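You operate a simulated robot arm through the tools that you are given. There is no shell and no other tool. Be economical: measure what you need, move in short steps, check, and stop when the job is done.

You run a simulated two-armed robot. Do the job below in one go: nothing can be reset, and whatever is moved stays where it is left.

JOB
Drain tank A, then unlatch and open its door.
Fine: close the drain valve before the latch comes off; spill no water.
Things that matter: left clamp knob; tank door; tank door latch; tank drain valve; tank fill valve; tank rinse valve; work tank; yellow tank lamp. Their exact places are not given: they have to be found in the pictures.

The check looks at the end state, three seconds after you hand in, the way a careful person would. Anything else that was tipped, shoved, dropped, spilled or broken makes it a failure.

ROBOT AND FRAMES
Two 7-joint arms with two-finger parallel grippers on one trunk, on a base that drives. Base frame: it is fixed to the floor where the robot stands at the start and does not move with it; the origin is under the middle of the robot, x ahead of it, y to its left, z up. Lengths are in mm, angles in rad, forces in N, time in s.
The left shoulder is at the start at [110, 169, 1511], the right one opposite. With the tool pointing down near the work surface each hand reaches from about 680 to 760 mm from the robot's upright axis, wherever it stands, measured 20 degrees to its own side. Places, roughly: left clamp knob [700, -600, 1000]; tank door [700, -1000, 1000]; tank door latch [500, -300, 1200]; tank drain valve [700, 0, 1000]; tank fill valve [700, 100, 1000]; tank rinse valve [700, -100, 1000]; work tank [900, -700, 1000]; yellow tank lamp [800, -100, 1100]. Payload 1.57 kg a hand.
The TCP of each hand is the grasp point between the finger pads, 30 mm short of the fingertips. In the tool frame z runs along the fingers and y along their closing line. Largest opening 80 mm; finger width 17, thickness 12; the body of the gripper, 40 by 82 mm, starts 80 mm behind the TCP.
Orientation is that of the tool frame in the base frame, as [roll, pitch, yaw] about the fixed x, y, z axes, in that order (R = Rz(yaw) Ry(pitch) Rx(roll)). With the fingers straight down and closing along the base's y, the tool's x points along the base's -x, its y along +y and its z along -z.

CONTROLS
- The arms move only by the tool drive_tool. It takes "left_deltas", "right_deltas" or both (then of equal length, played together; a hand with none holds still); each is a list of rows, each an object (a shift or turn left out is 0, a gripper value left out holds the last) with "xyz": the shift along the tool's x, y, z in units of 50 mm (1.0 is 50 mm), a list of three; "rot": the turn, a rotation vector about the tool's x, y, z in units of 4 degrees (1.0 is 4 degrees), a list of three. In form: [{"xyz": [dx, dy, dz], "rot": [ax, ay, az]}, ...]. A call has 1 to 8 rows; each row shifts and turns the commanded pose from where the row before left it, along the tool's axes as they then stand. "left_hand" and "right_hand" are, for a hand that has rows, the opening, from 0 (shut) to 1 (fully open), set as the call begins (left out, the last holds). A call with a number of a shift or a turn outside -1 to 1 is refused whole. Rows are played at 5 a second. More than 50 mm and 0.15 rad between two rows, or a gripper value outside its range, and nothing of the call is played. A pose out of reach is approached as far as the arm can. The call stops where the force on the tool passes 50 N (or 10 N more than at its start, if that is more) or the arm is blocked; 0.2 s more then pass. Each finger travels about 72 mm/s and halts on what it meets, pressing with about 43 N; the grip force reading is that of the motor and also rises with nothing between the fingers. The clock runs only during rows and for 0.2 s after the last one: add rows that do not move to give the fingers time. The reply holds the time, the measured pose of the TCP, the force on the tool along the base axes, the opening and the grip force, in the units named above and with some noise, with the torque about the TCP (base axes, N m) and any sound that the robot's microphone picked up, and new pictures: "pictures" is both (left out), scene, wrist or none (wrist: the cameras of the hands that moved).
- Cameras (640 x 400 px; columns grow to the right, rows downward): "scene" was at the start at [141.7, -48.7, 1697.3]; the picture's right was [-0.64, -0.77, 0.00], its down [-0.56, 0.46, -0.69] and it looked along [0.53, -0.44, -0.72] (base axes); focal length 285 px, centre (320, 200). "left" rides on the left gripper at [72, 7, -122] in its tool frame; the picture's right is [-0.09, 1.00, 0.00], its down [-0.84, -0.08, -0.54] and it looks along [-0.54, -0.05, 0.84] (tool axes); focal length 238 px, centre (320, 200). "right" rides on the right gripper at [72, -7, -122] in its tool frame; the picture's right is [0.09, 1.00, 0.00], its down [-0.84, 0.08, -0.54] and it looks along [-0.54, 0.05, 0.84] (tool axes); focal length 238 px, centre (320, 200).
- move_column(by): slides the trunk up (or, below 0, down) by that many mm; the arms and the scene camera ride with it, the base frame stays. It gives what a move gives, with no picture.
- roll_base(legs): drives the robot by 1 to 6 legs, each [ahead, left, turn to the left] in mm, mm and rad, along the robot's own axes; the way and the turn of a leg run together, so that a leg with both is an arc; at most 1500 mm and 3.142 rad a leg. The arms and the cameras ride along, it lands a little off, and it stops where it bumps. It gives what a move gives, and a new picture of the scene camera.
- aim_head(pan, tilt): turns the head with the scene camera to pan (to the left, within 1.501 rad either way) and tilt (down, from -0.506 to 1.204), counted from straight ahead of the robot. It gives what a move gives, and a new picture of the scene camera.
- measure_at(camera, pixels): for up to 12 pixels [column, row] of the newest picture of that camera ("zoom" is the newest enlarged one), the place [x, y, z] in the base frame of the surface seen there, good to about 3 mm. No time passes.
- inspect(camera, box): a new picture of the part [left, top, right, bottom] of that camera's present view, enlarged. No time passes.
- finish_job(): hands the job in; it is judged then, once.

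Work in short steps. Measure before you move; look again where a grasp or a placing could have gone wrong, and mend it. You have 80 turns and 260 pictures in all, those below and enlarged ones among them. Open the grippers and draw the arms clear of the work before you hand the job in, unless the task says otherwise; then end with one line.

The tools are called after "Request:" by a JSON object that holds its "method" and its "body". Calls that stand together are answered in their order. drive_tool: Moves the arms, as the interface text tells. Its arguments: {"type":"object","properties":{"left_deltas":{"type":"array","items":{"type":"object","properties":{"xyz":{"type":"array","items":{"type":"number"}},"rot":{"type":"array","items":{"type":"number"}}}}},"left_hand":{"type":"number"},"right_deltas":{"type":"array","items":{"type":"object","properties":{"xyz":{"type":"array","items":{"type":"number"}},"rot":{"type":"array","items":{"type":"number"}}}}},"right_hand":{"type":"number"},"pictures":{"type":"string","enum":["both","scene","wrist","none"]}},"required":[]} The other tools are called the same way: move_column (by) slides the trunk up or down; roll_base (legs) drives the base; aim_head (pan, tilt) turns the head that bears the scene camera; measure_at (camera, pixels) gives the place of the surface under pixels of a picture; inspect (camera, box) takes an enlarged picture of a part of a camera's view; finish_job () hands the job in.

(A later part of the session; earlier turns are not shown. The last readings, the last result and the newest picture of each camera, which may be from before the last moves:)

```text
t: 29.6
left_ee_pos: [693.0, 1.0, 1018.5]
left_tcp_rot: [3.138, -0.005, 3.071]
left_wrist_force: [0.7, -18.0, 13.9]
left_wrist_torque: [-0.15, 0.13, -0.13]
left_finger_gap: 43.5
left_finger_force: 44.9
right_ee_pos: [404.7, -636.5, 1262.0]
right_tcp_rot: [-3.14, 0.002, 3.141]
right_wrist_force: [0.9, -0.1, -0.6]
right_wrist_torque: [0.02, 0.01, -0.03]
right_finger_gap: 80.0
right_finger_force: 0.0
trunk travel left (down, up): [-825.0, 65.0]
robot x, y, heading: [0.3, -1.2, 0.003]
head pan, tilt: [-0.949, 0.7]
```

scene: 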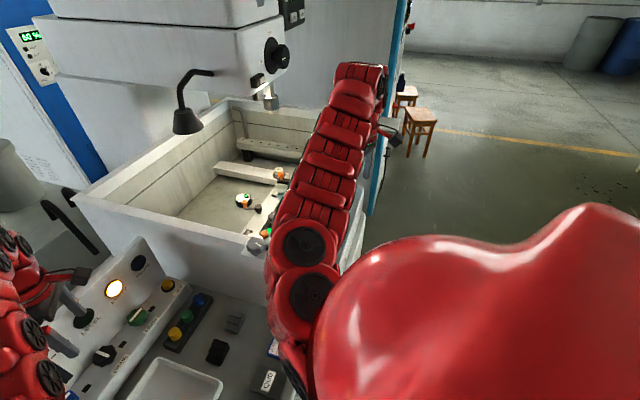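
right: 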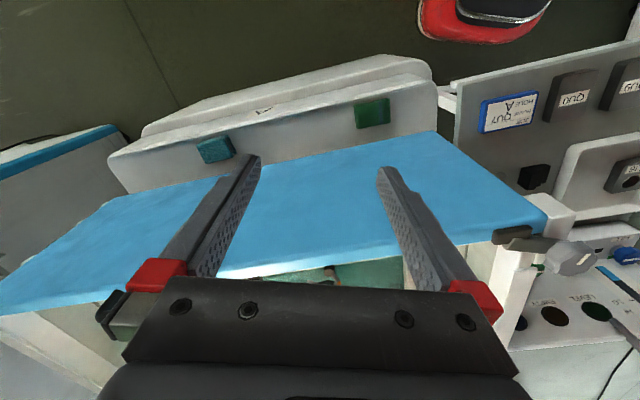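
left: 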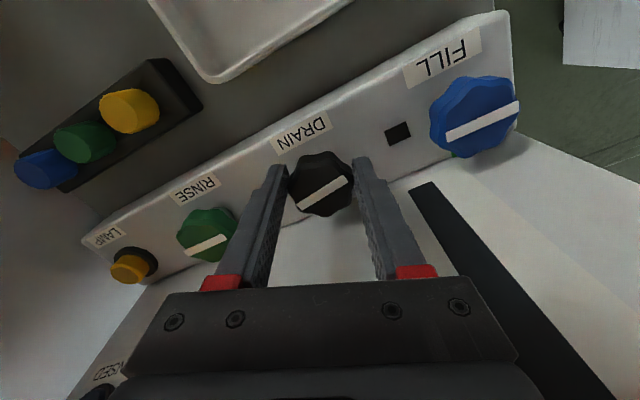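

About 10° remain between the stripe and the panel line. I turn three more steps, then release.

Request:
{"method": "drive_tool", "body": {"left_deltas": [{"rot": [0, 0, 1]}, {"rot": [0, 0, 1]}, {"rot": [0, 0, 1]}, {}], "pictures": "none"}}

Request:
{"method": "drive_tool", "body": {"left_deltas": [{}, {}, {}], "left_hand": 1, "pictures": "wrist"}}

```text
t: 30.6
left_ee_pos: [693.8, 2.3, 1018.8]
left_tcp_rot: [3.14, -0.004, 2.865]
left_wrist_force: [-8.9, -8.9, -0.9]
left_wrist_torque: [-0.04, 0.42, 0.74]
left_finger_gap: 43.7
left_finger_force: 45.3
right_ee_pos: [406.4, -635.6, 1262.2]
right_tcp_rot: [3.141, 0.002, 3.141]
right_wrist_force: [1.0, 0.0, 0.5]
right_wrist_torque: [0.01, 0.02, -0.02]
right_finger_gap: 80.1
right_finger_force: 0.1
trunk travel left (down, up): [-825.0, 65.0]
robot x, y, heading: [2.7, -2.3, 0.002]
head pan, tilt: [-0.949, 0.7]
```

```text
t: 31.4
left_ee_pos: [696.4, 1.9, 1019.4]
left_tcp_rot: [3.14, 0.001, 2.864]
left_wrist_force: [-0.2, 0.0, 0.5]
left_wrist_torque: [0.05, 0.03, -0.01]
left_finger_gap: 80.2
left_finger_force: 0.0
right_ee_pos: [407.6, -632.9, 1262.9]
right_tcp_rot: [-3.141, 0.0, 3.14]
right_wrist_force: [0.1, 0.6, 0.6]
right_wrist_torque: [0.0, -0.03, -0.01]
right_finger_gap: 80.1
right_finger_force: 0.1
trunk travel left (down, up): [-825.0, 65.0]
robot x, y, heading: [-0.5, -4.1, 0.002]
head pan, tilt: [-0.949, 0.7]
```

left: 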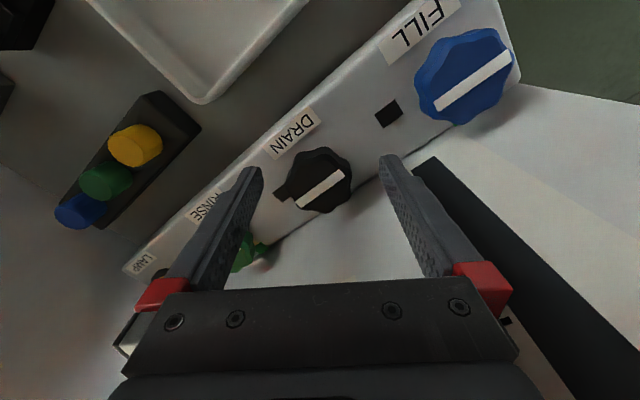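

The stripe is parallel to FILL's stripe and points to the black square: the drain is closed. I lift the left hand clear and pull it back.

Request:
{"method": "drive_tool", "body": {"left_deltas": [{"xyz": [0, 0, -0.6]}, {"xyz": [0, 0, -1]}, {"xyz": [0, 0, -1]}, {"xyz": [0, 0, -1], "rot": [0, 0, -1]}, {"xyz": [0, 0, -1], "rot": [0, 0, -1]}, {"rot": [0, 0, -1]}, {"rot": [0, 0, -1]}, {}], "pictures": "both"}}

Request:
{"method": "move_column", "body": {"by": 60}}

Request:
{"method": "aim_head", "body": {"pan": -0.7, "tilt": 0.75}}

```text
t: 33.2
left_ee_pos: [693.3, 2.3, 1250.2]
left_tcp_rot: [3.142, 0.001, 3.141]
left_wrist_force: [-0.1, -0.4, -0.1]
left_wrist_torque: [0.01, 0.03, -0.04]
left_finger_gap: 80.2
left_finger_force: 0.1
right_ee_pos: [406.2, -633.7, 1262.5]
right_tcp_rot: [-3.141, 0.003, 3.14]
right_wrist_force: [0.1, 1.0, 0.9]
right_wrist_torque: [0.0, -0.03, 0.03]
right_finger_gap: 80.2
right_finger_force: 0.1
trunk travel left (down, up): [-825.0, 65.0]
robot x, y, heading: [1.3, -2.2, 0.002]
head pan, tilt: [-0.949, 0.7]
```

scene: 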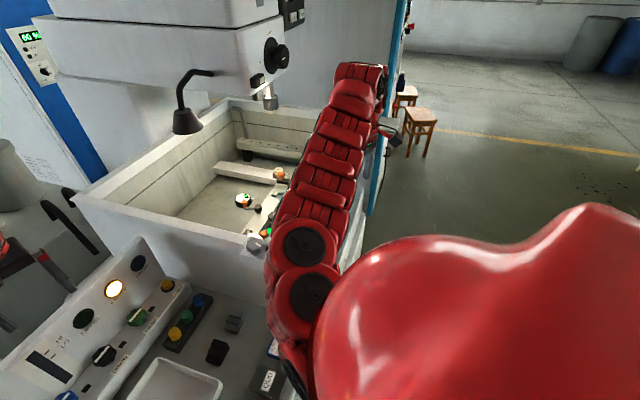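
left: 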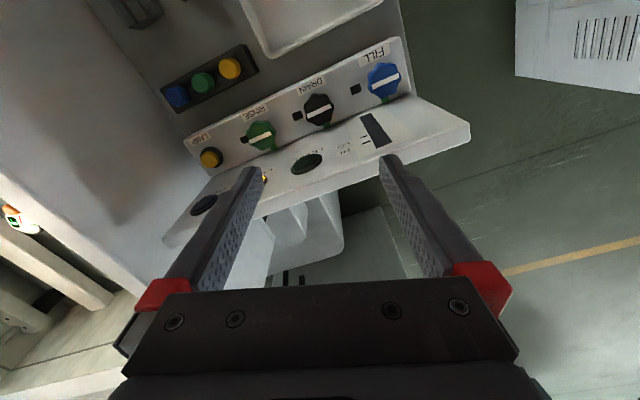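

```text
t: 34.2
left_ee_pos: [695.5, 2.9, 1309.0]
left_tcp_rot: [3.141, -0.001, 3.141]
left_wrist_force: [0.0, -0.1, 0.0]
left_wrist_torque: [0.02, 0.0, 0.02]
left_finger_gap: 80.2
left_finger_force: 0.1
right_ee_pos: [407.3, -633.9, 1324.7]
right_tcp_rot: [-3.14, 0.0, 3.14]
right_wrist_force: [-0.7, -0.4, -0.3]
right_wrist_torque: [0.01, -0.03, -0.01]
right_finger_gap: 80.0
right_finger_force: 0.1
trunk travel left (down, up): [-885.0, 5.0]
robot x, y, heading: [0.3, -4.3, 0.002]
head pan, tilt: [-0.949, 0.7]
```

```text
t: 34.9
left_ee_pos: [695.1, 3.5, 1309.2]
left_tcp_rot: [3.141, -0.001, -3.14]
left_wrist_force: [-0.4, 0.5, 0.1]
left_wrist_torque: [0.01, 0.01, 0.0]
left_finger_gap: 80.0
left_finger_force: 0.1
right_ee_pos: [407.8, -634.0, 1321.8]
right_tcp_rot: [-3.14, 0.0, 3.141]
right_wrist_force: [-0.3, -0.3, 0.3]
right_wrist_torque: [0.03, -0.01, -0.04]
right_finger_gap: 80.0
right_finger_force: 0.1
trunk travel left (down, up): [-885.0, 5.0]
robot x, y, heading: [-0.5, -0.4, 0.001]
head pan, tilt: [-0.7, 0.75]
```

scene: 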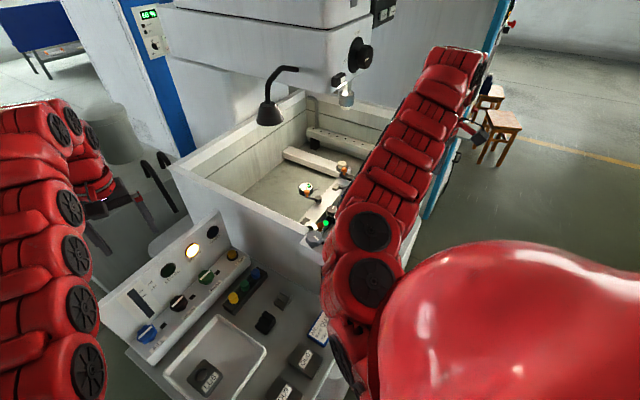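

With the trunk raised both hands are above 1300. I drive back 150 and right 90 so that the latch falls in the right hand's good range.

Request:
{"method": "roll_base", "body": {"legs": [[-150, 0, 0], [0, -90, 0]]}}

```text
t: 37.0
left_ee_pos: [545.6, -80.0, 1309.8]
left_tcp_rot: [-3.139, 0.0, -3.14]
left_wrist_force: [-0.2, 0.3, 0.6]
left_wrist_torque: [-0.02, 0.02, 0.01]
left_finger_gap: 80.0
left_finger_force: 0.2
right_ee_pos: [258.7, -718.2, 1324.6]
right_tcp_rot: [-3.137, 0.0, -3.139]
right_wrist_force: [0.3, 1.4, -0.2]
right_wrist_torque: [-0.02, 0.01, 0.01]
right_finger_gap: 80.3
right_finger_force: 0.1
trunk travel left (down, up): [-885.0, 5.0]
robot x, y, heading: [-152.2, -89.6, 0.004]
head pan, tilt: [-0.7, 0.75]
```

scene: 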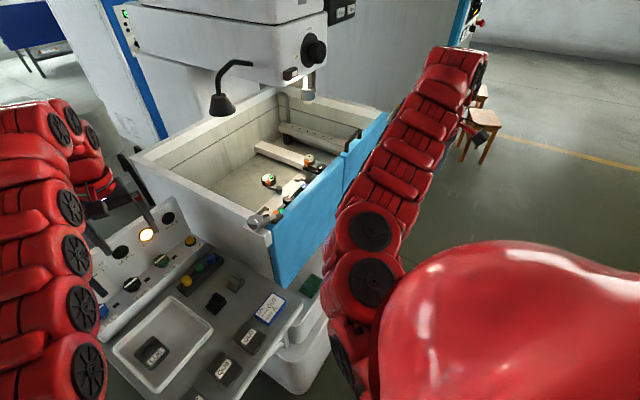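

The latch is at scene (262,220), clear of the arm. I bring the right hand over toward the latch at height.

Request:
{"method": "drive_tool", "body": {"right_deltas": [{"xyz": [-0.6, 0.75, 0]}, {"xyz": [-0.6, 0.75, 0]}, {"xyz": [-0.6, 0.75, 0]}, {"xyz": [-0.6, 0.75, 0]}, {"xyz": [-0.6, 0.75, 0]}, {"xyz": [-0.6, 0.75, 0]}, {"xyz": [-0.6, 0.75, 0]}, {}], "right_hand": 1}}

```text
t: 38.8
left_ee_pos: [545.8, -84.6, 1309.4]
left_tcp_rot: [3.141, 0.0, -3.14]
left_wrist_force: [-0.4, -0.5, 0.2]
left_wrist_torque: [0.02, 0.0, 0.02]
left_finger_gap: 80.0
left_finger_force: 0.1
right_ee_pos: [472.6, -466.0, 1310.9]
right_tcp_rot: [-3.139, 0.0, -3.14]
right_wrist_force: [0.5, -0.7, -0.9]
right_wrist_torque: [0.02, 0.0, 0.0]
right_finger_gap: 80.2
right_finger_force: 0.0
right hand out of reach, approached as far as the arm can: row 1, 2, 4
trunk travel left (down, up): [-885.0, 5.0]
robot x, y, heading: [-147.9, -87.0, -0.003]
head pan, tilt: [-0.7, 0.75]
```

scene: 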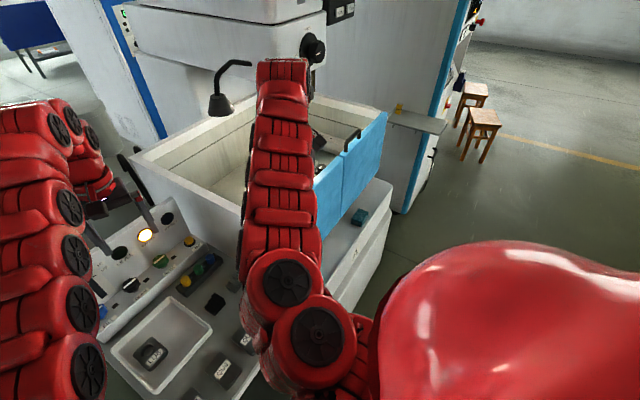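
right: 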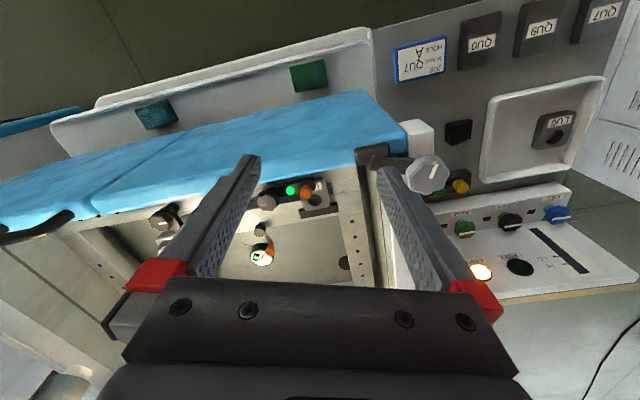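

The right wrist picture now shows the latch knob at (427,175), its lever running left to the catch (372,153), and the door's seam near (100,200). I measure these.

Request:
{"method": "measure_at", "body": {"camera": "right", "pixels": [[427, 175], [408, 178], [447, 172], [400, 162], [385, 158], [372, 153], [418, 138], [92, 205], [150, 165], [35, 230], [165, 218], [345, 230]]}}

Request:
{"method": "inspect", "body": {"camera": "right", "box": [340, 110, 480, 210]}}

Request:
{"method": "inspect", "body": {"camera": "right", "box": [0, 80, 320, 280]}}

```text
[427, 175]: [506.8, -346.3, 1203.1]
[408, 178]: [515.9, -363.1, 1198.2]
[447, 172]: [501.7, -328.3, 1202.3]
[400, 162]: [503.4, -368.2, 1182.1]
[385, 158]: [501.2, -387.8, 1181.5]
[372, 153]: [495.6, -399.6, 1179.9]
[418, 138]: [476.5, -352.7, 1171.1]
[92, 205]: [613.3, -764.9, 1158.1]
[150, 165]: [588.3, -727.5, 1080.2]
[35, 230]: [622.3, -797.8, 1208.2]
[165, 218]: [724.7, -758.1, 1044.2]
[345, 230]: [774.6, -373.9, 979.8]
```

```text
4.00 times, centred on (410, 160) of right
```

zoom: 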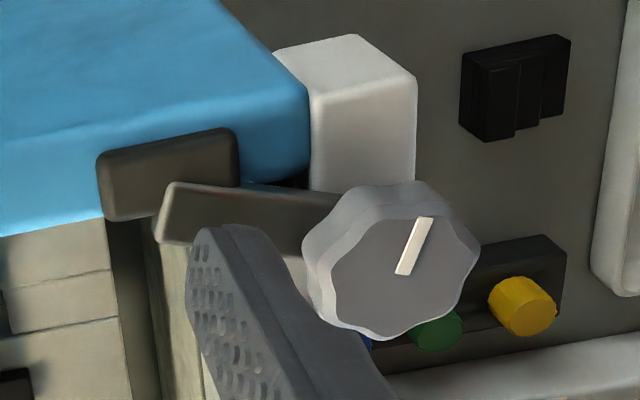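

```text
2.00 times, centred on (160, 180) of right
```

zoom: 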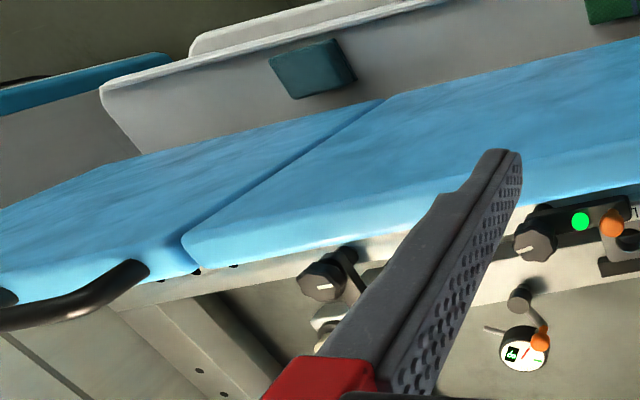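

The knob centre is about (504, -337, 1203) and the lever runs toward -y at z 1182. To avoid the lever I want the fingers closing along x, so I move over the knob and start turning the hand clockwise.

Request:
{"method": "drive_tool", "body": {"right_deltas": [{"xyz": [-0.21, 0.86, 0]}, {"xyz": [-0.21, 0.86, 0]}, {"xyz": [-0.21, 0.86, 0]}, {"rot": [0, 0, 1]}, {"rot": [0, 0, 1]}, {"rot": [0, 0, 1]}, {"rot": [0, 0, 1]}, {"rot": [0, 0, 1]}], "pictures": "none"}}

Request:
{"method": "drive_tool", "body": {"right_deltas": [{"rot": [0, 0, 1]}, {"rot": [0, 0, 1]}, {"rot": [0, 0, 1]}, {"rot": [0, 0, 1]}, {"rot": [0, 0, 1]}, {"rot": [0, 0, 1]}, {"rot": [0, 0, 1]}, {"rot": [0, 0, 1]}], "pictures": "none"}}

Request:
{"method": "drive_tool", "body": {"right_deltas": [{"rot": [0, 0, 1]}, {"rot": [0, 0, 1]}, {"rot": [0, 0, 1]}, {"rot": [0, 0, 1]}, {"rot": [0, 0, 1]}, {"rot": [0, 0, 1]}, {"rot": [0, 0, 1]}, {}], "pictures": "both"}}

```text
t: 40.6
left_ee_pos: [546.9, -85.8, 1309.9]
left_tcp_rot: [3.142, 0.0, -3.14]
left_wrist_force: [-0.3, -0.1, 0.0]
left_wrist_torque: [0.01, 0.01, 0.07]
left_finger_gap: 80.0
left_finger_force: 0.1
right_ee_pos: [504.4, -335.0, 1310.6]
right_tcp_rot: [-3.139, 0.002, 2.794]
right_wrist_force: [0.5, 0.2, 0.6]
right_wrist_torque: [-0.01, 0.02, -0.05]
right_finger_gap: 80.0
right_finger_force: 0.0
trunk travel left (down, up): [-885.0, 5.0]
robot x, y, heading: [-150.4, -87.9, -0.005]
head pan, tilt: [-0.7, 0.75]
```

```text
t: 42.4
left_ee_pos: [546.5, -84.9, 1309.7]
left_tcp_rot: [-3.14, 0.001, -3.139]
left_wrist_force: [-0.1, 0.4, 0.1]
left_wrist_torque: [0.02, 0.01, 0.02]
left_finger_gap: 80.0
left_finger_force: 0.1
right_ee_pos: [504.0, -334.6, 1310.3]
right_tcp_rot: [3.141, 0.002, 2.234]
right_wrist_force: [0.2, 0.3, 0.7]
right_wrist_torque: [0.01, -0.02, -0.01]
right_finger_gap: 80.1
right_finger_force: 0.1
trunk travel left (down, up): [-885.0, 5.0]
robot x, y, heading: [-147.7, -89.3, 0.0]
head pan, tilt: [-0.7, 0.75]
```

```text
t: 44.2
left_ee_pos: [546.4, -84.3, 1309.5]
left_tcp_rot: [-3.142, -0.001, -3.139]
left_wrist_force: [-0.5, 0.0, 0.9]
left_wrist_torque: [-0.02, 0.01, 0.0]
left_finger_gap: 80.2
left_finger_force: 0.1
right_ee_pos: [503.7, -334.3, 1311.9]
right_tcp_rot: [-3.141, 0.002, 1.743]
right_wrist_force: [1.0, 0.0, 0.3]
right_wrist_torque: [-0.01, 0.0, 0.03]
right_finger_gap: 80.2
right_finger_force: 0.1
trunk travel left (down, up): [-885.0, 5.0]
robot x, y, heading: [-146.3, -85.5, 0.001]
head pan, tilt: [-0.7, 0.75]
```

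scene: 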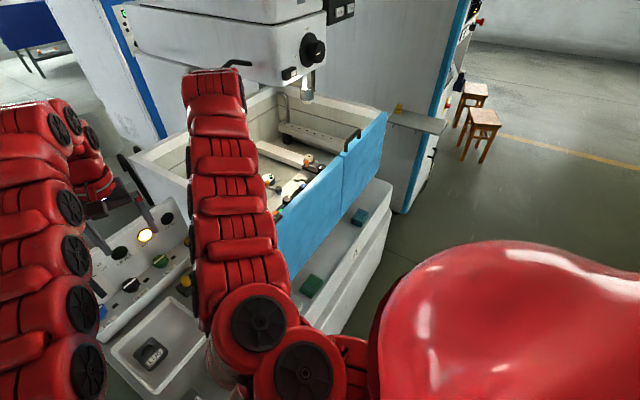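
right: 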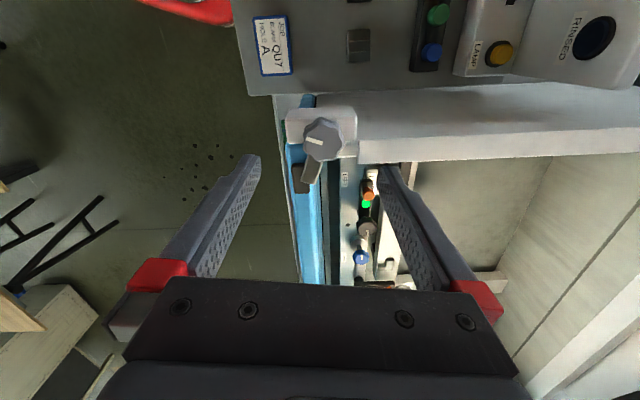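

Good: the latch knob is at right picture (322,138), with the lever now toward the bottom. I measure it again.

Request:
{"method": "measure_at", "body": {"camera": "right", "pixels": [[322, 138], [306, 138], [340, 138], [322, 122], [321, 152], [312, 172], [298, 178], [308, 188], [295, 115]]}}

Request:
{"method": "inspect", "body": {"camera": "right", "box": [260, 95, 420, 215]}}

```text
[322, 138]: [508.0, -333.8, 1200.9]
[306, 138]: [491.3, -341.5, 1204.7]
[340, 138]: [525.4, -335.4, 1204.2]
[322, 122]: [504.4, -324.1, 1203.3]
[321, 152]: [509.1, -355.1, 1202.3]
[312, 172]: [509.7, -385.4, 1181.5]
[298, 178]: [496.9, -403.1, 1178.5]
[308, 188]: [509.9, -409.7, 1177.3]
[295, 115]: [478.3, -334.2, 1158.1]
```

```text
3.33 times, centred on (340, 155) of right
```

zoom: 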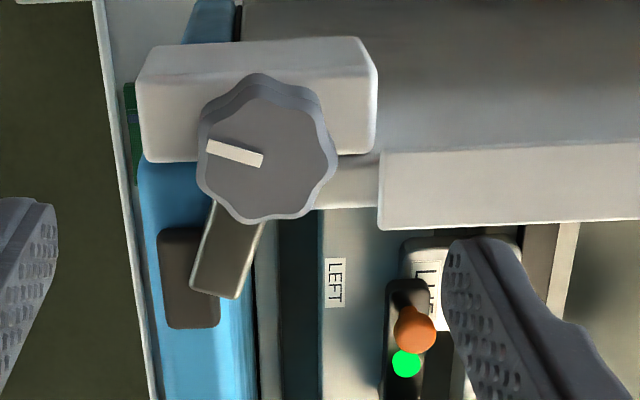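

The lever lies over the catch block and should swing inward (counter-clockwise) to free the door. I shift to the knob centre (508,-337) and descend to z 1212, keeping the tips above the lever.

Request:
{"method": "drive_tool", "body": {"right_deltas": [{"xyz": [-0.07, 0.07, 0.5]}, {"xyz": [0, 0, 0.8]}, {"xyz": [0, 0, 0.68]}, {}], "right_hand": 1, "pictures": "wrist"}}

```text
t: 45.2
left_ee_pos: [546.1, -84.3, 1310.1]
left_tcp_rot: [-3.142, -0.001, -3.14]
left_wrist_force: [-0.7, 0.4, 0.0]
left_wrist_torque: [0.0, 0.01, 0.0]
left_finger_gap: 80.2
left_finger_force: 0.2
right_ee_pos: [507.3, -338.7, 1211.6]
right_tcp_rot: [3.139, 0.002, 1.748]
right_wrist_force: [-1.1, 0.8, 0.1]
right_wrist_torque: [0.0, 0.03, -0.01]
right_finger_gap: 79.8
right_finger_force: 0.1
trunk travel left (down, up): [-885.0, 5.0]
robot x, y, heading: [-149.7, -86.3, -0.001]
head pan, tilt: [-0.7, 0.75]
```

right: 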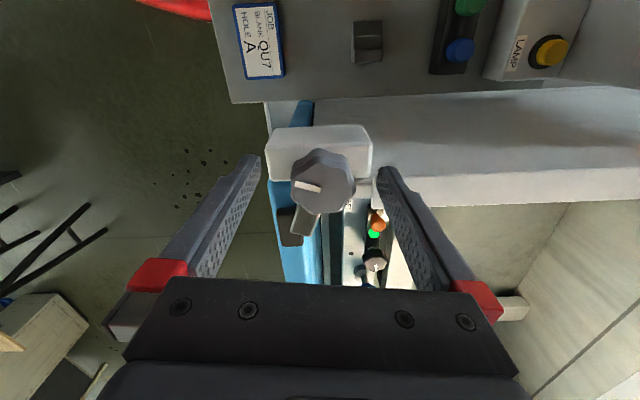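

The fingers straddle the knob. I close, then turn counter-clockwise a little to feel it.

Request:
{"method": "drive_tool", "body": {"right_deltas": [{}, {}, {}, {}], "right_hand": 0, "pictures": "none"}}

Request:
{"method": "drive_tool", "body": {"right_deltas": [{"rot": [0, 0, -1]}, {"rot": [0, 0, -1]}, {"rot": [0, 0, -1]}, {"rot": [0, 0, -1]}, {}], "pictures": "wrist"}}

```text
t: 46.2
left_ee_pos: [548.1, -85.3, 1307.8]
left_tcp_rot: [-3.141, -0.002, -3.142]
left_wrist_force: [-0.5, 0.4, -0.9]
left_wrist_torque: [0.0, -0.02, 0.03]
left_finger_gap: 80.0
left_finger_force: 0.0
right_ee_pos: [508.2, -336.7, 1212.1]
right_tcp_rot: [3.139, 0.002, 1.748]
right_wrist_force: [11.1, -0.5, 7.2]
right_wrist_torque: [-0.14, -0.48, -0.02]
right_finger_gap: 41.4
right_finger_force: 45.1
trunk travel left (down, up): [-885.0, 5.0]
robot x, y, heading: [-147.3, -88.3, 0.002]
head pan, tilt: [-0.7, 0.75]
```

```text
t: 47.4
left_ee_pos: [547.4, -83.8, 1307.9]
left_tcp_rot: [3.14, 0.001, -3.14]
left_wrist_force: [0.8, 1.1, 0.3]
left_wrist_torque: [0.02, -0.01, -0.03]
left_finger_gap: 80.0
left_finger_force: 0.1
right_ee_pos: [507.0, -336.8, 1212.6]
right_tcp_rot: [-3.138, -0.001, 2.028]
right_wrist_force: [0.5, 1.9, -2.6]
right_wrist_torque: [0.59, 0.21, -0.75]
right_finger_gap: 41.5
right_finger_force: 45.3
trunk travel left (down, up): [-885.0, 5.0]
robot x, y, heading: [-147.8, -90.9, -0.004]
head pan, tilt: [-0.7, 0.75]
```

right: 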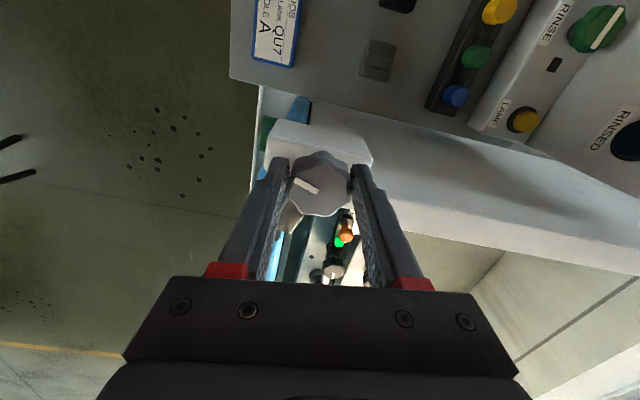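

Torque has risen to -0.75, so I check whether the lever has actually moved.

Request:
{"method": "inspect", "body": {"camera": "right", "box": [240, 110, 400, 290]}}

```text
2.22 times, centred on (320, 200) of right
```

zoom: 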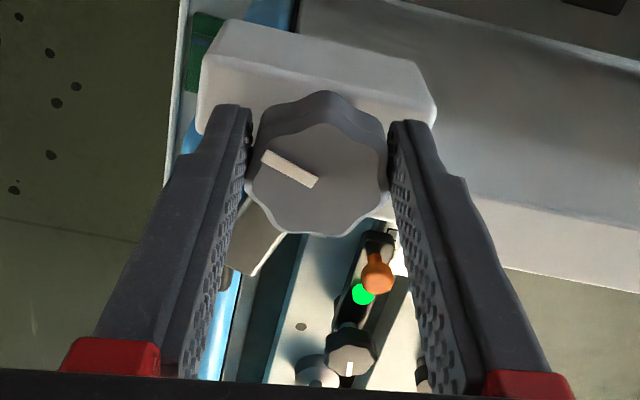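

The lever stayed and the grip slipped round the knob, so counter-clockwise is blocked. I try clockwise instead.

Request:
{"method": "drive_tool", "body": {"right_deltas": [{"rot": [0, 0, 1]}, {"rot": [0, 0, 1]}, {"rot": [0, 0, 1]}, {"rot": [0, 0, 1]}, {"rot": [0, 0, 1]}, {"rot": [0, 0, 1]}, {"rot": [0, 0, 1]}, {}], "pictures": "wrist"}}

Request:
{"method": "inspect", "body": {"camera": "right", "box": [240, 110, 400, 290]}}

```text
t: 49.2
left_ee_pos: [548.0, -83.4, 1308.0]
left_tcp_rot: [-3.14, -0.001, -3.14]
left_wrist_force: [-0.1, -0.8, -0.1]
left_wrist_torque: [-0.05, -0.01, -0.01]
left_finger_gap: 80.1
left_finger_force: 0.0
right_ee_pos: [509.6, -334.7, 1211.6]
right_tcp_rot: [3.141, 0.002, 1.538]
right_wrist_force: [3.5, 7.3, -11.9]
right_wrist_torque: [1.02, -0.22, 0.01]
right_finger_gap: 41.4
right_finger_force: 44.5
trunk travel left (down, up): [-885.0, 5.0]
robot x, y, heading: [-148.3, -90.6, -0.001]
head pan, tilt: [-0.7, 0.75]
```

right: 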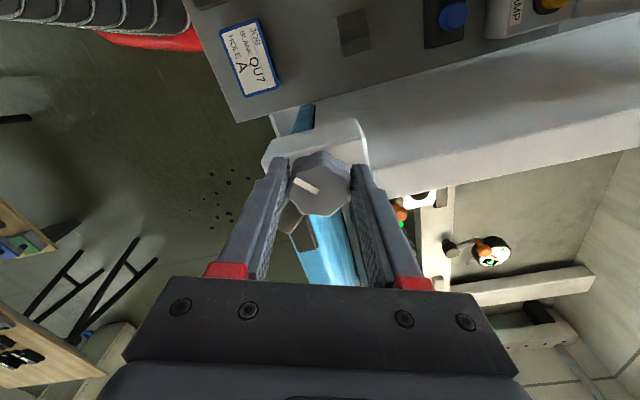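

```text
2.22 times, centred on (320, 200) of right
```

zoom: 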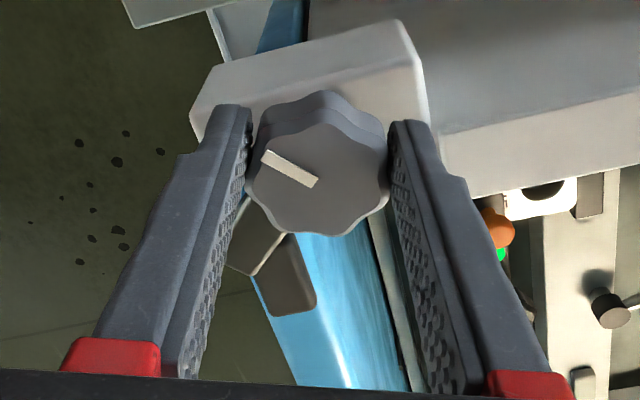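

The lever now turns clockwise with the hand and swings outward off the catch, with almost no torque. I continue.

Request:
{"method": "drive_tool", "body": {"right_deltas": [{"rot": [0, 0, 1]}, {"rot": [0, 0, 1]}, {"rot": [0, 0, 1]}, {"rot": [0, 0, 1]}, {"rot": [0, 0, 1]}, {"rot": [0, 0, 1]}, {"rot": [0, 0, 1]}, {}], "pictures": "wrist"}}

```text
t: 51.0
left_ee_pos: [551.2, -85.0, 1308.1]
left_tcp_rot: [3.141, -0.003, -3.14]
left_wrist_force: [-0.4, 0.1, -0.7]
left_wrist_torque: [0.03, -0.01, -0.02]
left_finger_gap: 79.9
left_finger_force: 0.0
right_ee_pos: [512.4, -336.0, 1212.3]
right_tcp_rot: [3.137, 0.001, 1.046]
right_wrist_force: [25.0, -1.8, 9.4]
right_wrist_torque: [-0.87, 0.07, 0.14]
right_finger_gap: 41.3
right_finger_force: 45.1
trunk travel left (down, up): [-885.0, 5.0]
robot x, y, heading: [-146.8, -91.2, 0.0]
head pan, tilt: [-0.7, 0.75]
```

right: 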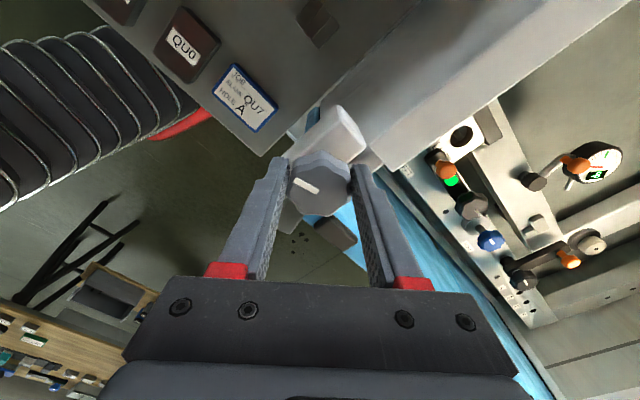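

Clear of the catch, about 56° turned. I ease the side load and turn another 28°.

Request:
{"method": "drive_tool", "body": {"right_deltas": [{"xyz": [0.04, 0.07, 0], "rot": [0, 0, 1]}, {"rot": [0, 0, 1]}, {"rot": [0, 0, 1]}, {"rot": [0, 0, 1]}, {"rot": [0, 0, 1]}, {"rot": [0, 0, 1]}, {"rot": [0, 0, 1]}, {}], "pictures": "wrist"}}

Request:
{"method": "inspect", "body": {"camera": "right", "box": [240, 110, 400, 290]}}

```text
t: 52.8
left_ee_pos: [548.2, -86.7, 1307.8]
left_tcp_rot: [-3.141, -0.002, -3.14]
left_wrist_force: [-0.2, -0.5, 0.0]
left_wrist_torque: [0.02, -0.03, 0.03]
left_finger_gap: 79.9
left_finger_force: 0.1
right_ee_pos: [512.7, -339.6, 1211.5]
right_tcp_rot: [3.141, 0.002, 0.556]
right_wrist_force: [12.6, -10.1, 2.8]
right_wrist_torque: [-0.34, -0.26, 0.68]
right_finger_gap: 41.3
right_finger_force: 44.8
trunk travel left (down, up): [-885.0, 5.0]
robot x, y, heading: [-147.8, -89.4, -0.003]
head pan, tilt: [-0.7, 0.75]
```

right: 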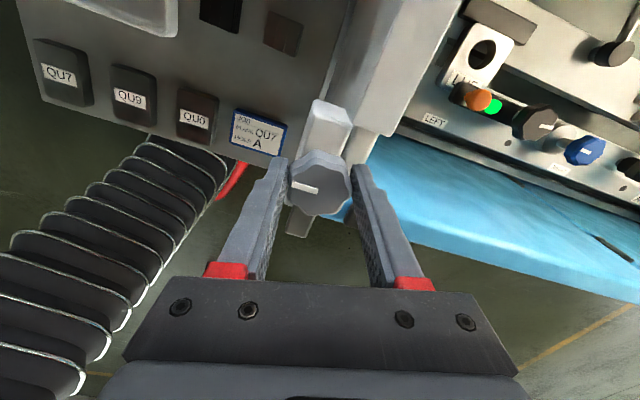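

```text
2.22 times, centred on (320, 200) of right
```

zoom: 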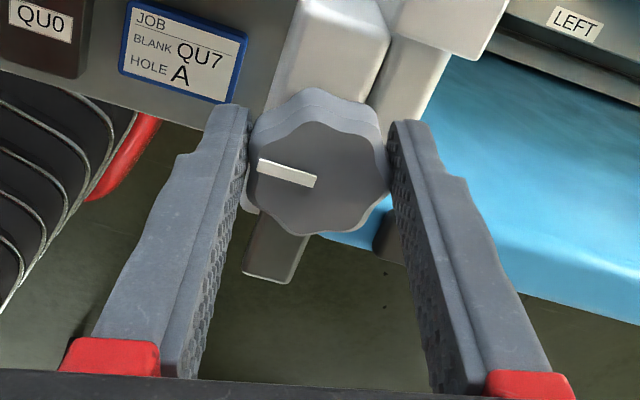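

The lever has reached its stop, about perpendicular to the door. I release, lift and look.

Request:
{"method": "drive_tool", "body": {"right_deltas": [{}, {}, {}, {"xyz": [0, 0, -0.7]}, {"xyz": [0, 0, -1]}, {}], "right_hand": 1, "pictures": "both"}}

Request:
{"method": "inspect", "body": {"camera": "right", "box": [220, 60, 640, 320]}}

```text
t: 54.2
left_ee_pos: [545.9, -84.7, 1309.3]
left_tcp_rot: [3.14, 0.001, -3.141]
left_wrist_force: [-0.1, 0.5, -0.2]
left_wrist_torque: [-0.04, 0.0, 0.03]
left_finger_gap: 80.4
left_finger_force: 0.1
right_ee_pos: [511.0, -337.4, 1297.9]
right_tcp_rot: [3.139, 0.0, 0.559]
right_wrist_force: [-1.4, -0.2, -0.5]
right_wrist_torque: [-0.02, 0.04, 0.02]
right_finger_gap: 79.6
right_finger_force: 0.0
trunk travel left (down, up): [-885.0, 5.0]
robot x, y, heading: [-148.8, -87.2, 0.0]
head pan, tilt: [-0.7, 0.75]
```

scene: 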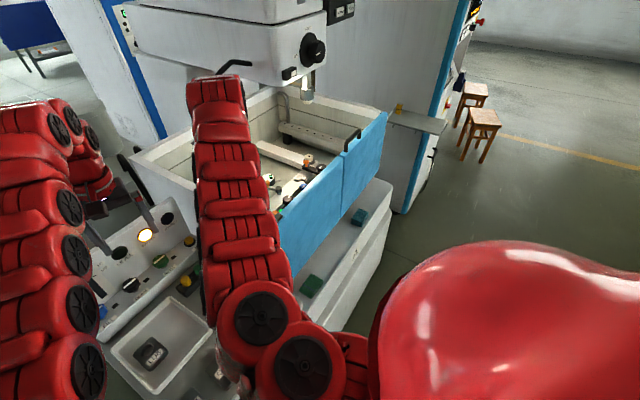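
right: 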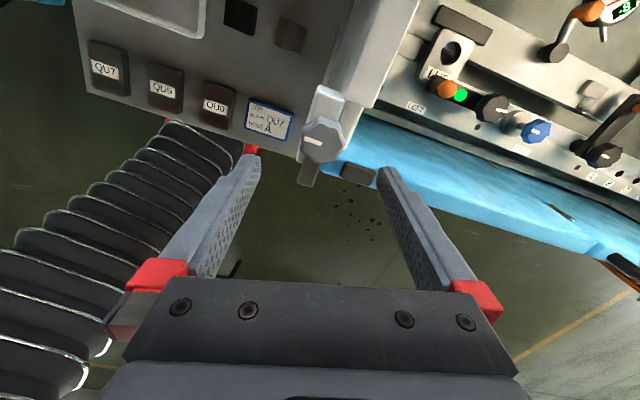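

```text
1.52 times, centred on (430, 190) of right
```

zoom: 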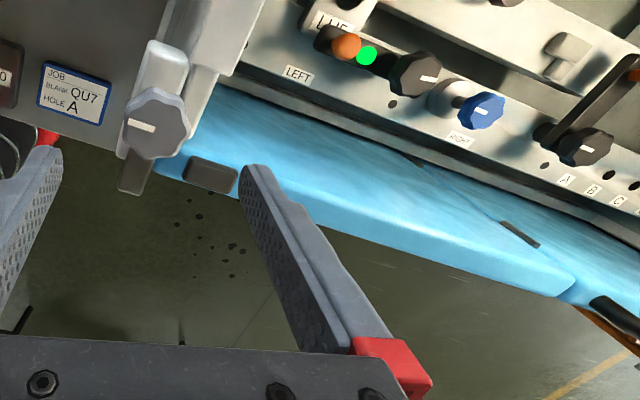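

The latch is off. Before driving to the right for the door handle, I look to the robot's right side for obstacles (a cart showed at the edge of the wrist picture).

Request:
{"method": "aim_head", "body": {"pan": -1.5, "tilt": 0.6}}

```text
t: 55.3
left_ee_pos: [546.3, -85.3, 1309.6]
left_tcp_rot: [-3.141, 0.0, -3.141]
left_wrist_force: [1.3, 0.5, -0.5]
left_wrist_torque: [-0.01, 0.01, -0.02]
left_finger_gap: 79.9
left_finger_force: 0.1
right_ee_pos: [511.8, -337.9, 1296.8]
right_tcp_rot: [3.141, 0.001, 0.56]
right_wrist_force: [-0.9, 0.4, 0.0]
right_wrist_torque: [0.04, 0.03, 0.01]
right_finger_gap: 79.8
right_finger_force: 0.2
trunk travel left (down, up): [-885.0, 5.0]
robot x, y, heading: [-149.0, -87.5, -0.0]
head pan, tilt: [-1.499, 0.6]
```

scene: 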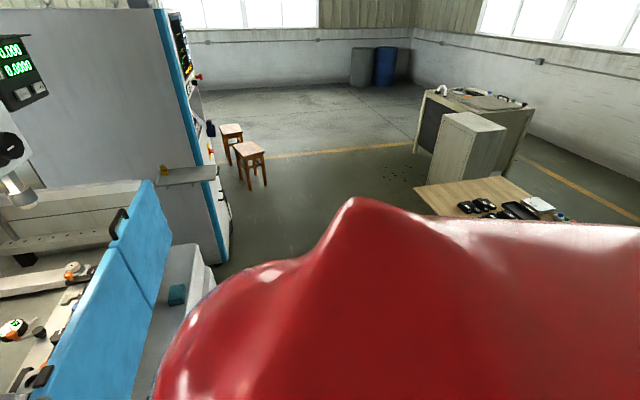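

A wooden table stands to the right and behind. I measure its near edge and other surroundings.

Request:
{"method": "measure_at", "body": {"camera": "scene", "pixels": [[420, 190], [440, 214], [500, 180], [415, 186], [455, 190], [205, 262], [215, 170], [150, 185], [135, 270], [125, 212], [320, 230], [540, 210]]}}

Request:
{"method": "inspect", "body": {"camera": "scene", "box": [0, 140, 260, 400]}}

```text
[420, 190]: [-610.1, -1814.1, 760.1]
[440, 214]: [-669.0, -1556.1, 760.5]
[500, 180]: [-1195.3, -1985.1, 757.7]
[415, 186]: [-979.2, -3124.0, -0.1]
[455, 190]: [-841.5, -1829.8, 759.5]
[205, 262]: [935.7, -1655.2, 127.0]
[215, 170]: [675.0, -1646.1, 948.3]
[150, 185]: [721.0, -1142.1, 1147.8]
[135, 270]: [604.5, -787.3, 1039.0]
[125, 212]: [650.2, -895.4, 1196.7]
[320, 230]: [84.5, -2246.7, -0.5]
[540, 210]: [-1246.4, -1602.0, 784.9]
```

```text
1.54 times, centred on (130, 270) of scene
```

zoom: 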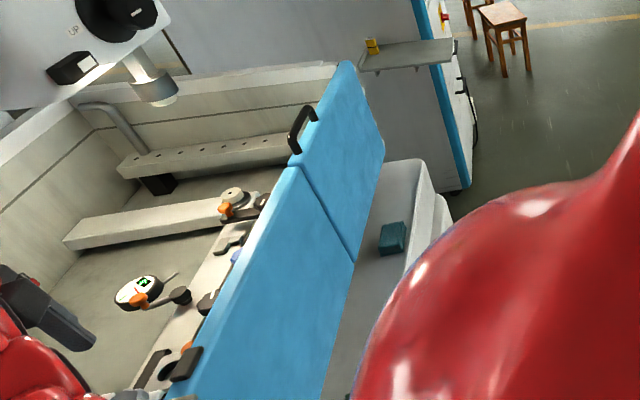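

The table is well away (x below -600, y below -1550). I drive 690 mm to the right; both hands are above 1290, clear of the door and handle (1211).

Request:
{"method": "roll_base", "body": {"legs": [[0, -350, 0], [0, -340, 0]]}}

Request:
{"method": "aim_head", "body": {"pan": -0.3, "tilt": 0.75}}

```text
t: 59.4
left_ee_pos: [547.0, -769.4, 1307.9]
left_tcp_rot: [-3.14, 0.001, -3.137]
left_wrist_force: [0.2, 0.5, 0.8]
left_wrist_torque: [0.05, -0.01, -0.02]
left_finger_gap: 80.0
left_finger_force: 0.0
right_ee_pos: [513.8, -1022.1, 1298.5]
right_tcp_rot: [3.139, 0.002, 0.564]
right_wrist_force: [-0.1, 0.1, 0.8]
right_wrist_torque: [-0.07, 0.03, -0.03]
right_finger_gap: 80.0
right_finger_force: 0.0
trunk travel left (down, up): [-885.0, 5.0]
robot x, y, heading: [-146.7, -774.2, 0.004]
head pan, tilt: [-1.499, 0.6]
```

scene: 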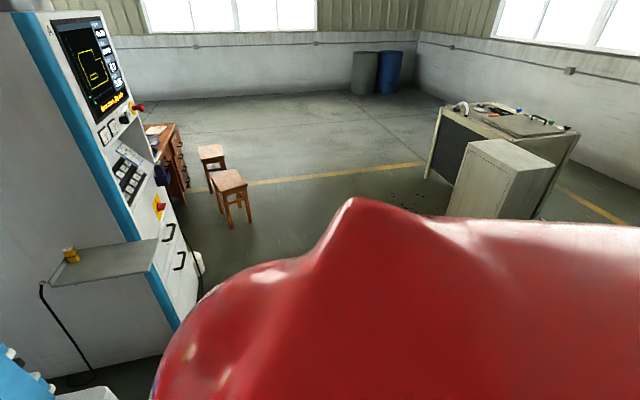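

```text
t: 60.8
left_ee_pos: [547.1, -771.7, 1310.6]
left_tcp_rot: [3.141, 0.003, -3.137]
left_wrist_force: [-0.7, -0.1, 0.6]
left_wrist_torque: [0.03, -0.02, -0.02]
left_finger_gap: 79.8
left_finger_force: 0.1
right_ee_pos: [513.5, -1023.8, 1297.7]
right_tcp_rot: [3.14, 0.002, 0.564]
right_wrist_force: [-0.2, 1.0, -0.1]
right_wrist_torque: [-0.01, -0.01, 0.02]
right_finger_gap: 80.0
right_finger_force: 0.1
trunk travel left (down, up): [-885.0, 5.0]
robot x, y, heading: [-149.0, -779.6, 0.005]
head pan, tilt: [-0.3, 0.75]
```

scene: 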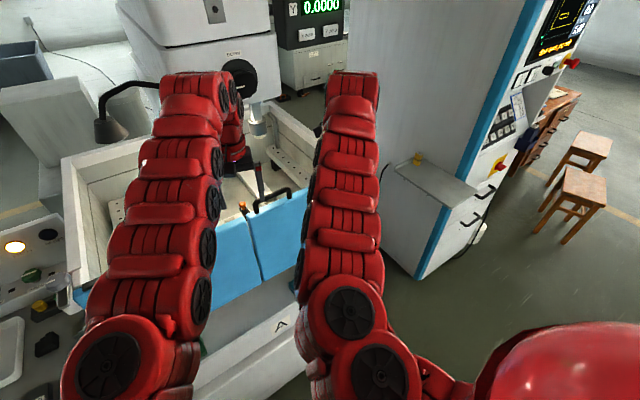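

The arms stand side by side over the door. I swing the left hand away to the left, and turn the right hand counter-clockwise toward the handle's orientation at the same time.

Request:
{"method": "drive_tool", "body": {"left_deltas": [{"xyz": [0.15, 0.95, 0]}, {"xyz": [0.15, 0.95, 0]}, {"xyz": [0.15, 0.95, 0]}, {"xyz": [0.15, 0.95, 0]}, {"xyz": [0.15, 0.95, 0]}, {"xyz": [0.15, 0.95, 0]}, {"xyz": [0.15, 0.95, 0]}, {"xyz": [0.15, 0.95, 0]}], "right_deltas": [{"rot": [0, 0, -1]}, {"rot": [0, 0, -1]}, {"rot": [0, 0, -1]}, {"rot": [0, 0, -1]}, {"rot": [0, 0, -1]}, {"rot": [0, 0, -1]}, {"rot": [0, 0, -1]}, {"rot": [0, 0, -1]}], "pictures": "none"}}

Request:
{"method": "drive_tool", "body": {"right_deltas": [{"rot": [0, 0, -1]}, {"rot": [0, 0, -1]}, {"rot": [0, 0, -1]}, {"rot": [0, 0, -1]}, {"rot": [0, 0, -1]}, {"rot": [0, 0, -1]}, {"rot": [0, 0, -1]}, {"rot": [0, 0, -1]}], "pictures": "none"}}

Request:
{"method": "drive_tool", "body": {"right_deltas": [{"rot": [0, 0, -1]}, {"rot": [0, 0, -1]}, {"rot": [0, 0, -0.8]}, {}], "pictures": "both"}}

```text
t: 62.6
left_ee_pos: [485.0, -387.5, 1310.6]
left_tcp_rot: [-3.14, 0.0, -3.136]
left_wrist_force: [0.4, -0.6, 0.0]
left_wrist_torque: [-0.03, -0.03, 0.03]
left_finger_gap: 79.9
left_finger_force: 0.0
right_ee_pos: [513.7, -1020.2, 1299.0]
right_tcp_rot: [3.14, 0.004, 1.122]
right_wrist_force: [-0.3, 0.1, 0.6]
right_wrist_torque: [-0.03, 0.01, 0.0]
right_finger_gap: 80.1
right_finger_force: 0.0
trunk travel left (down, up): [-885.0, 5.0]
robot x, y, heading: [-149.2, -777.8, 0.003]
head pan, tilt: [-0.3, 0.75]
```

```text
t: 64.4
left_ee_pos: [485.3, -389.6, 1310.7]
left_tcp_rot: [-3.141, 0.0, -3.136]
left_wrist_force: [0.1, -0.4, 0.0]
left_wrist_torque: [-0.01, -0.04, -0.01]
left_finger_gap: 80.1
left_finger_force: 0.1
right_ee_pos: [513.8, -1022.6, 1298.9]
right_tcp_rot: [3.14, 0.002, 1.68]
right_wrist_force: [0.2, 0.1, -0.1]
right_wrist_torque: [0.0, -0.01, 0.0]
right_finger_gap: 79.9
right_finger_force: 0.0
trunk travel left (down, up): [-885.0, 5.0]
robot x, y, heading: [-146.5, -773.9, 0.005]
head pan, tilt: [-0.3, 0.75]
```

```text
t: 65.4
left_ee_pos: [484.7, -390.8, 1310.3]
left_tcp_rot: [-3.141, 0.0, -3.135]
left_wrist_force: [-0.1, 0.3, -0.2]
left_wrist_torque: [-0.02, 0.01, -0.01]
left_finger_gap: 79.9
left_finger_force: 0.0
right_ee_pos: [513.6, -1023.9, 1297.8]
right_tcp_rot: [3.141, 0.001, 1.877]
right_wrist_force: [0.0, 0.0, 0.1]
right_wrist_torque: [0.01, 0.0, 0.03]
right_finger_gap: 79.8
right_finger_force: 0.1
trunk travel left (down, up): [-885.0, 5.0]
robot x, y, heading: [-144.3, -776.6, 0.003]
head pan, tilt: [-0.3, 0.75]
```

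scene: 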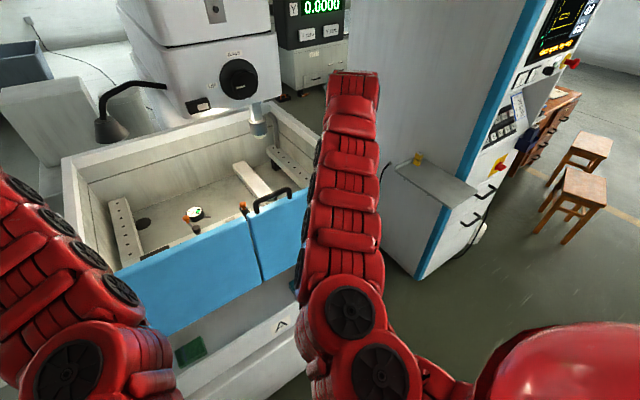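
right: 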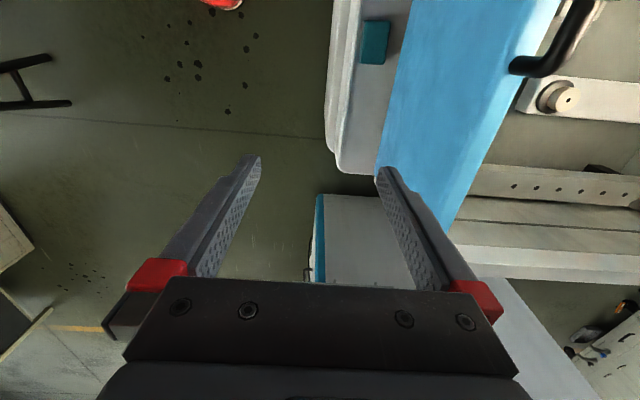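

Now the handle is plainly visible at scene (272,198), on the far leaf just right of the seam (250,220). I measure it.

Request:
{"method": "inspect", "body": {"camera": "scene", "box": [210, 160, 340, 290]}}

Request:
{"method": "measure_at", "body": {"camera": "scene", "pixels": [[255, 206], [259, 200], [272, 196], [285, 189], [291, 191], [248, 212], [246, 222], [300, 195], [275, 205], [265, 270], [280, 240], [200, 232]]}}

```text
3.08 times, centred on (275, 225) of scene
```

zoom: 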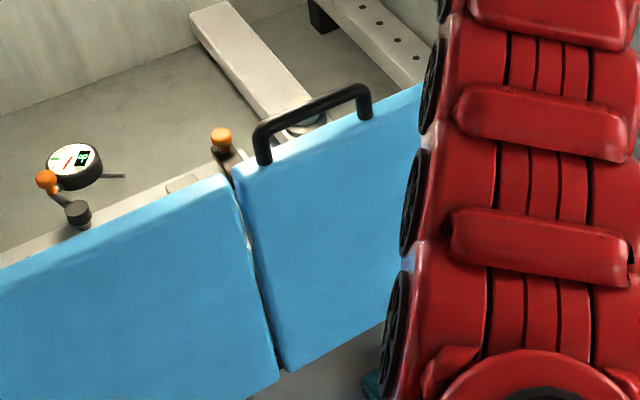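

```text
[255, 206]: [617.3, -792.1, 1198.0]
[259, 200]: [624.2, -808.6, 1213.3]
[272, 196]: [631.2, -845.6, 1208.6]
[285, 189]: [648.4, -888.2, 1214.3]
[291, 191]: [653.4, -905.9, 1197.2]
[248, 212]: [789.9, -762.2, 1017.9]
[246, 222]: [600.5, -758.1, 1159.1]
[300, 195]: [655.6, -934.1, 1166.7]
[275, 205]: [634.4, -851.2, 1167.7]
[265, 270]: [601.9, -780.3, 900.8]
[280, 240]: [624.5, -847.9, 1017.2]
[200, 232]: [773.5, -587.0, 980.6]
```

The handle bar runs from (617,-790) to (653,-906) at z 1211; its middle is (635,-848). I bring the open right hand above it.

Request:
{"method": "drive_tool", "body": {"right_deltas": [{"xyz": [0.526, 0.676, 0]}, {"xyz": [0.526, 0.676, 0]}, {"xyz": [0.526, 0.676, 0]}, {"xyz": [0.526, 0.676, 0]}, {"xyz": [0.526, 0.676, 0]}, {}], "right_hand": 1}}

```text
t: 66.8
left_ee_pos: [484.0, -389.4, 1311.2]
left_tcp_rot: [3.141, 0.0, -3.136]
left_wrist_force: [1.0, 0.5, 0.3]
left_wrist_torque: [0.01, -0.04, 0.0]
left_finger_gap: 80.1
left_finger_force: 0.0
right_ee_pos: [571.7, -905.2, 1295.5]
right_tcp_rot: [3.141, 0.002, 1.876]
right_wrist_force: [-0.7, -0.2, -0.7]
right_wrist_torque: [-0.03, 0.02, 0.02]
right_finger_gap: 79.9
right_finger_force: 0.0
right hand out of reach, approached as far as the arm can: row 3, 4, 5
trunk travel left (down, up): [-885.0, 5.0]
robot x, y, heading: [-150.2, -779.7, 0.005]
head pan, tilt: [-0.3, 0.75]
```

scene: 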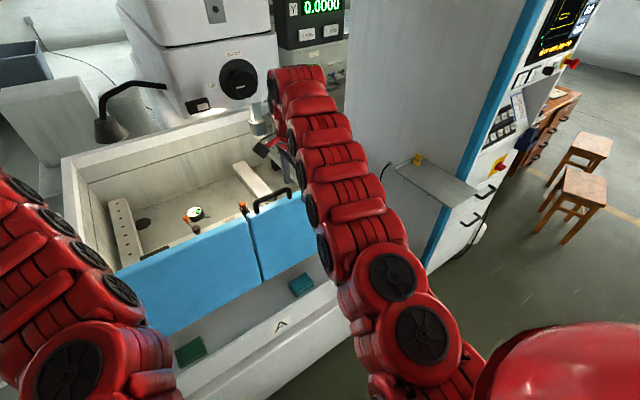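
right: 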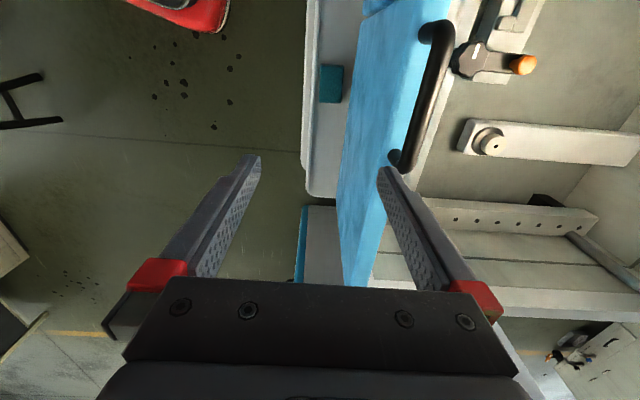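

The hand can only get to (572,-905); the handle is a bit out of reach from here. I check how far the quill and lamp are before driving closer.

Request:
{"method": "measure_at", "body": {"camera": "scene", "pixels": [[256, 128], [256, 105], [112, 132], [240, 80], [210, 105], [300, 75], [265, 145]]}}

```text
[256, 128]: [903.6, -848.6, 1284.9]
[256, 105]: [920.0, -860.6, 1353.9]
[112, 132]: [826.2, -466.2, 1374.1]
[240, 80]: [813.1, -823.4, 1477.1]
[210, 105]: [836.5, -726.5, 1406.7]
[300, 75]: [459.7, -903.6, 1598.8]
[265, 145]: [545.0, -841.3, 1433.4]
```

The machine head starts at about x 810. I draw the hand back, then drive the base 130 ahead and 182 left so the hand lands right above the handle.

Request:
{"method": "drive_tool", "body": {"right_deltas": [{"xyz": [-0.65, -0.67, 0]}, {"xyz": [-0.65, -0.67, 0]}, {"xyz": [-0.65, -0.67, 0]}, {}], "pictures": "none"}}

Request:
{"method": "roll_base", "body": {"legs": [[130, 182, 0]]}}

```text
t: 67.8
left_ee_pos: [483.8, -390.4, 1310.8]
left_tcp_rot: [-3.14, 0.0, -3.134]
left_wrist_force: [-0.1, -0.3, 0.6]
left_wrist_torque: [0.01, -0.01, 0.01]
left_finger_gap: 80.0
left_finger_force: 0.0
right_ee_pos: [503.7, -1030.9, 1292.3]
right_tcp_rot: [3.141, 0.001, 1.878]
right_wrist_force: [-0.4, 0.2, 0.9]
right_wrist_torque: [-0.01, 0.03, 0.01]
right_finger_gap: 79.8
right_finger_force: 0.0
trunk travel left (down, up): [-885.0, 5.0]
robot x, y, heading: [-151.0, -778.8, 0.005]
head pan, tilt: [-0.3, 0.75]
```

```text
t: 69.5
left_ee_pos: [610.7, -208.4, 1311.8]
left_tcp_rot: [-3.14, 0.003, -3.134]
left_wrist_force: [-0.5, -0.4, 0.8]
left_wrist_torque: [0.0, 0.0, -0.01]
left_finger_gap: 80.2
left_finger_force: 0.0
right_ee_pos: [632.4, -849.6, 1293.9]
right_tcp_rot: [3.139, 0.002, 1.877]
right_wrist_force: [-0.7, 0.3, 0.2]
right_wrist_torque: [0.03, 0.0, 0.02]
right_finger_gap: 80.0
right_finger_force: 0.2
trunk travel left (down, up): [-885.0, 5.0]
robot x, y, heading: [-20.4, -595.4, 0.004]
head pan, tilt: [-0.3, 0.75]
```

scene: 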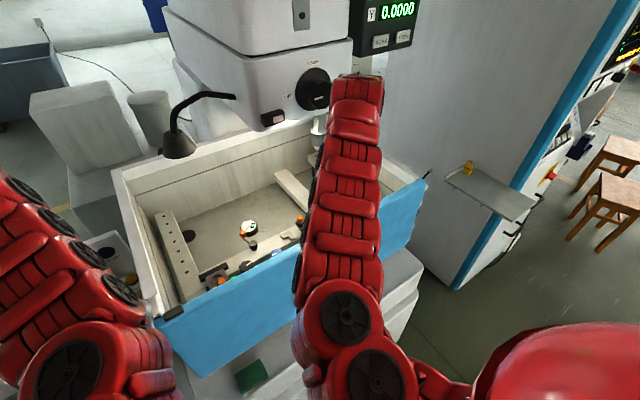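

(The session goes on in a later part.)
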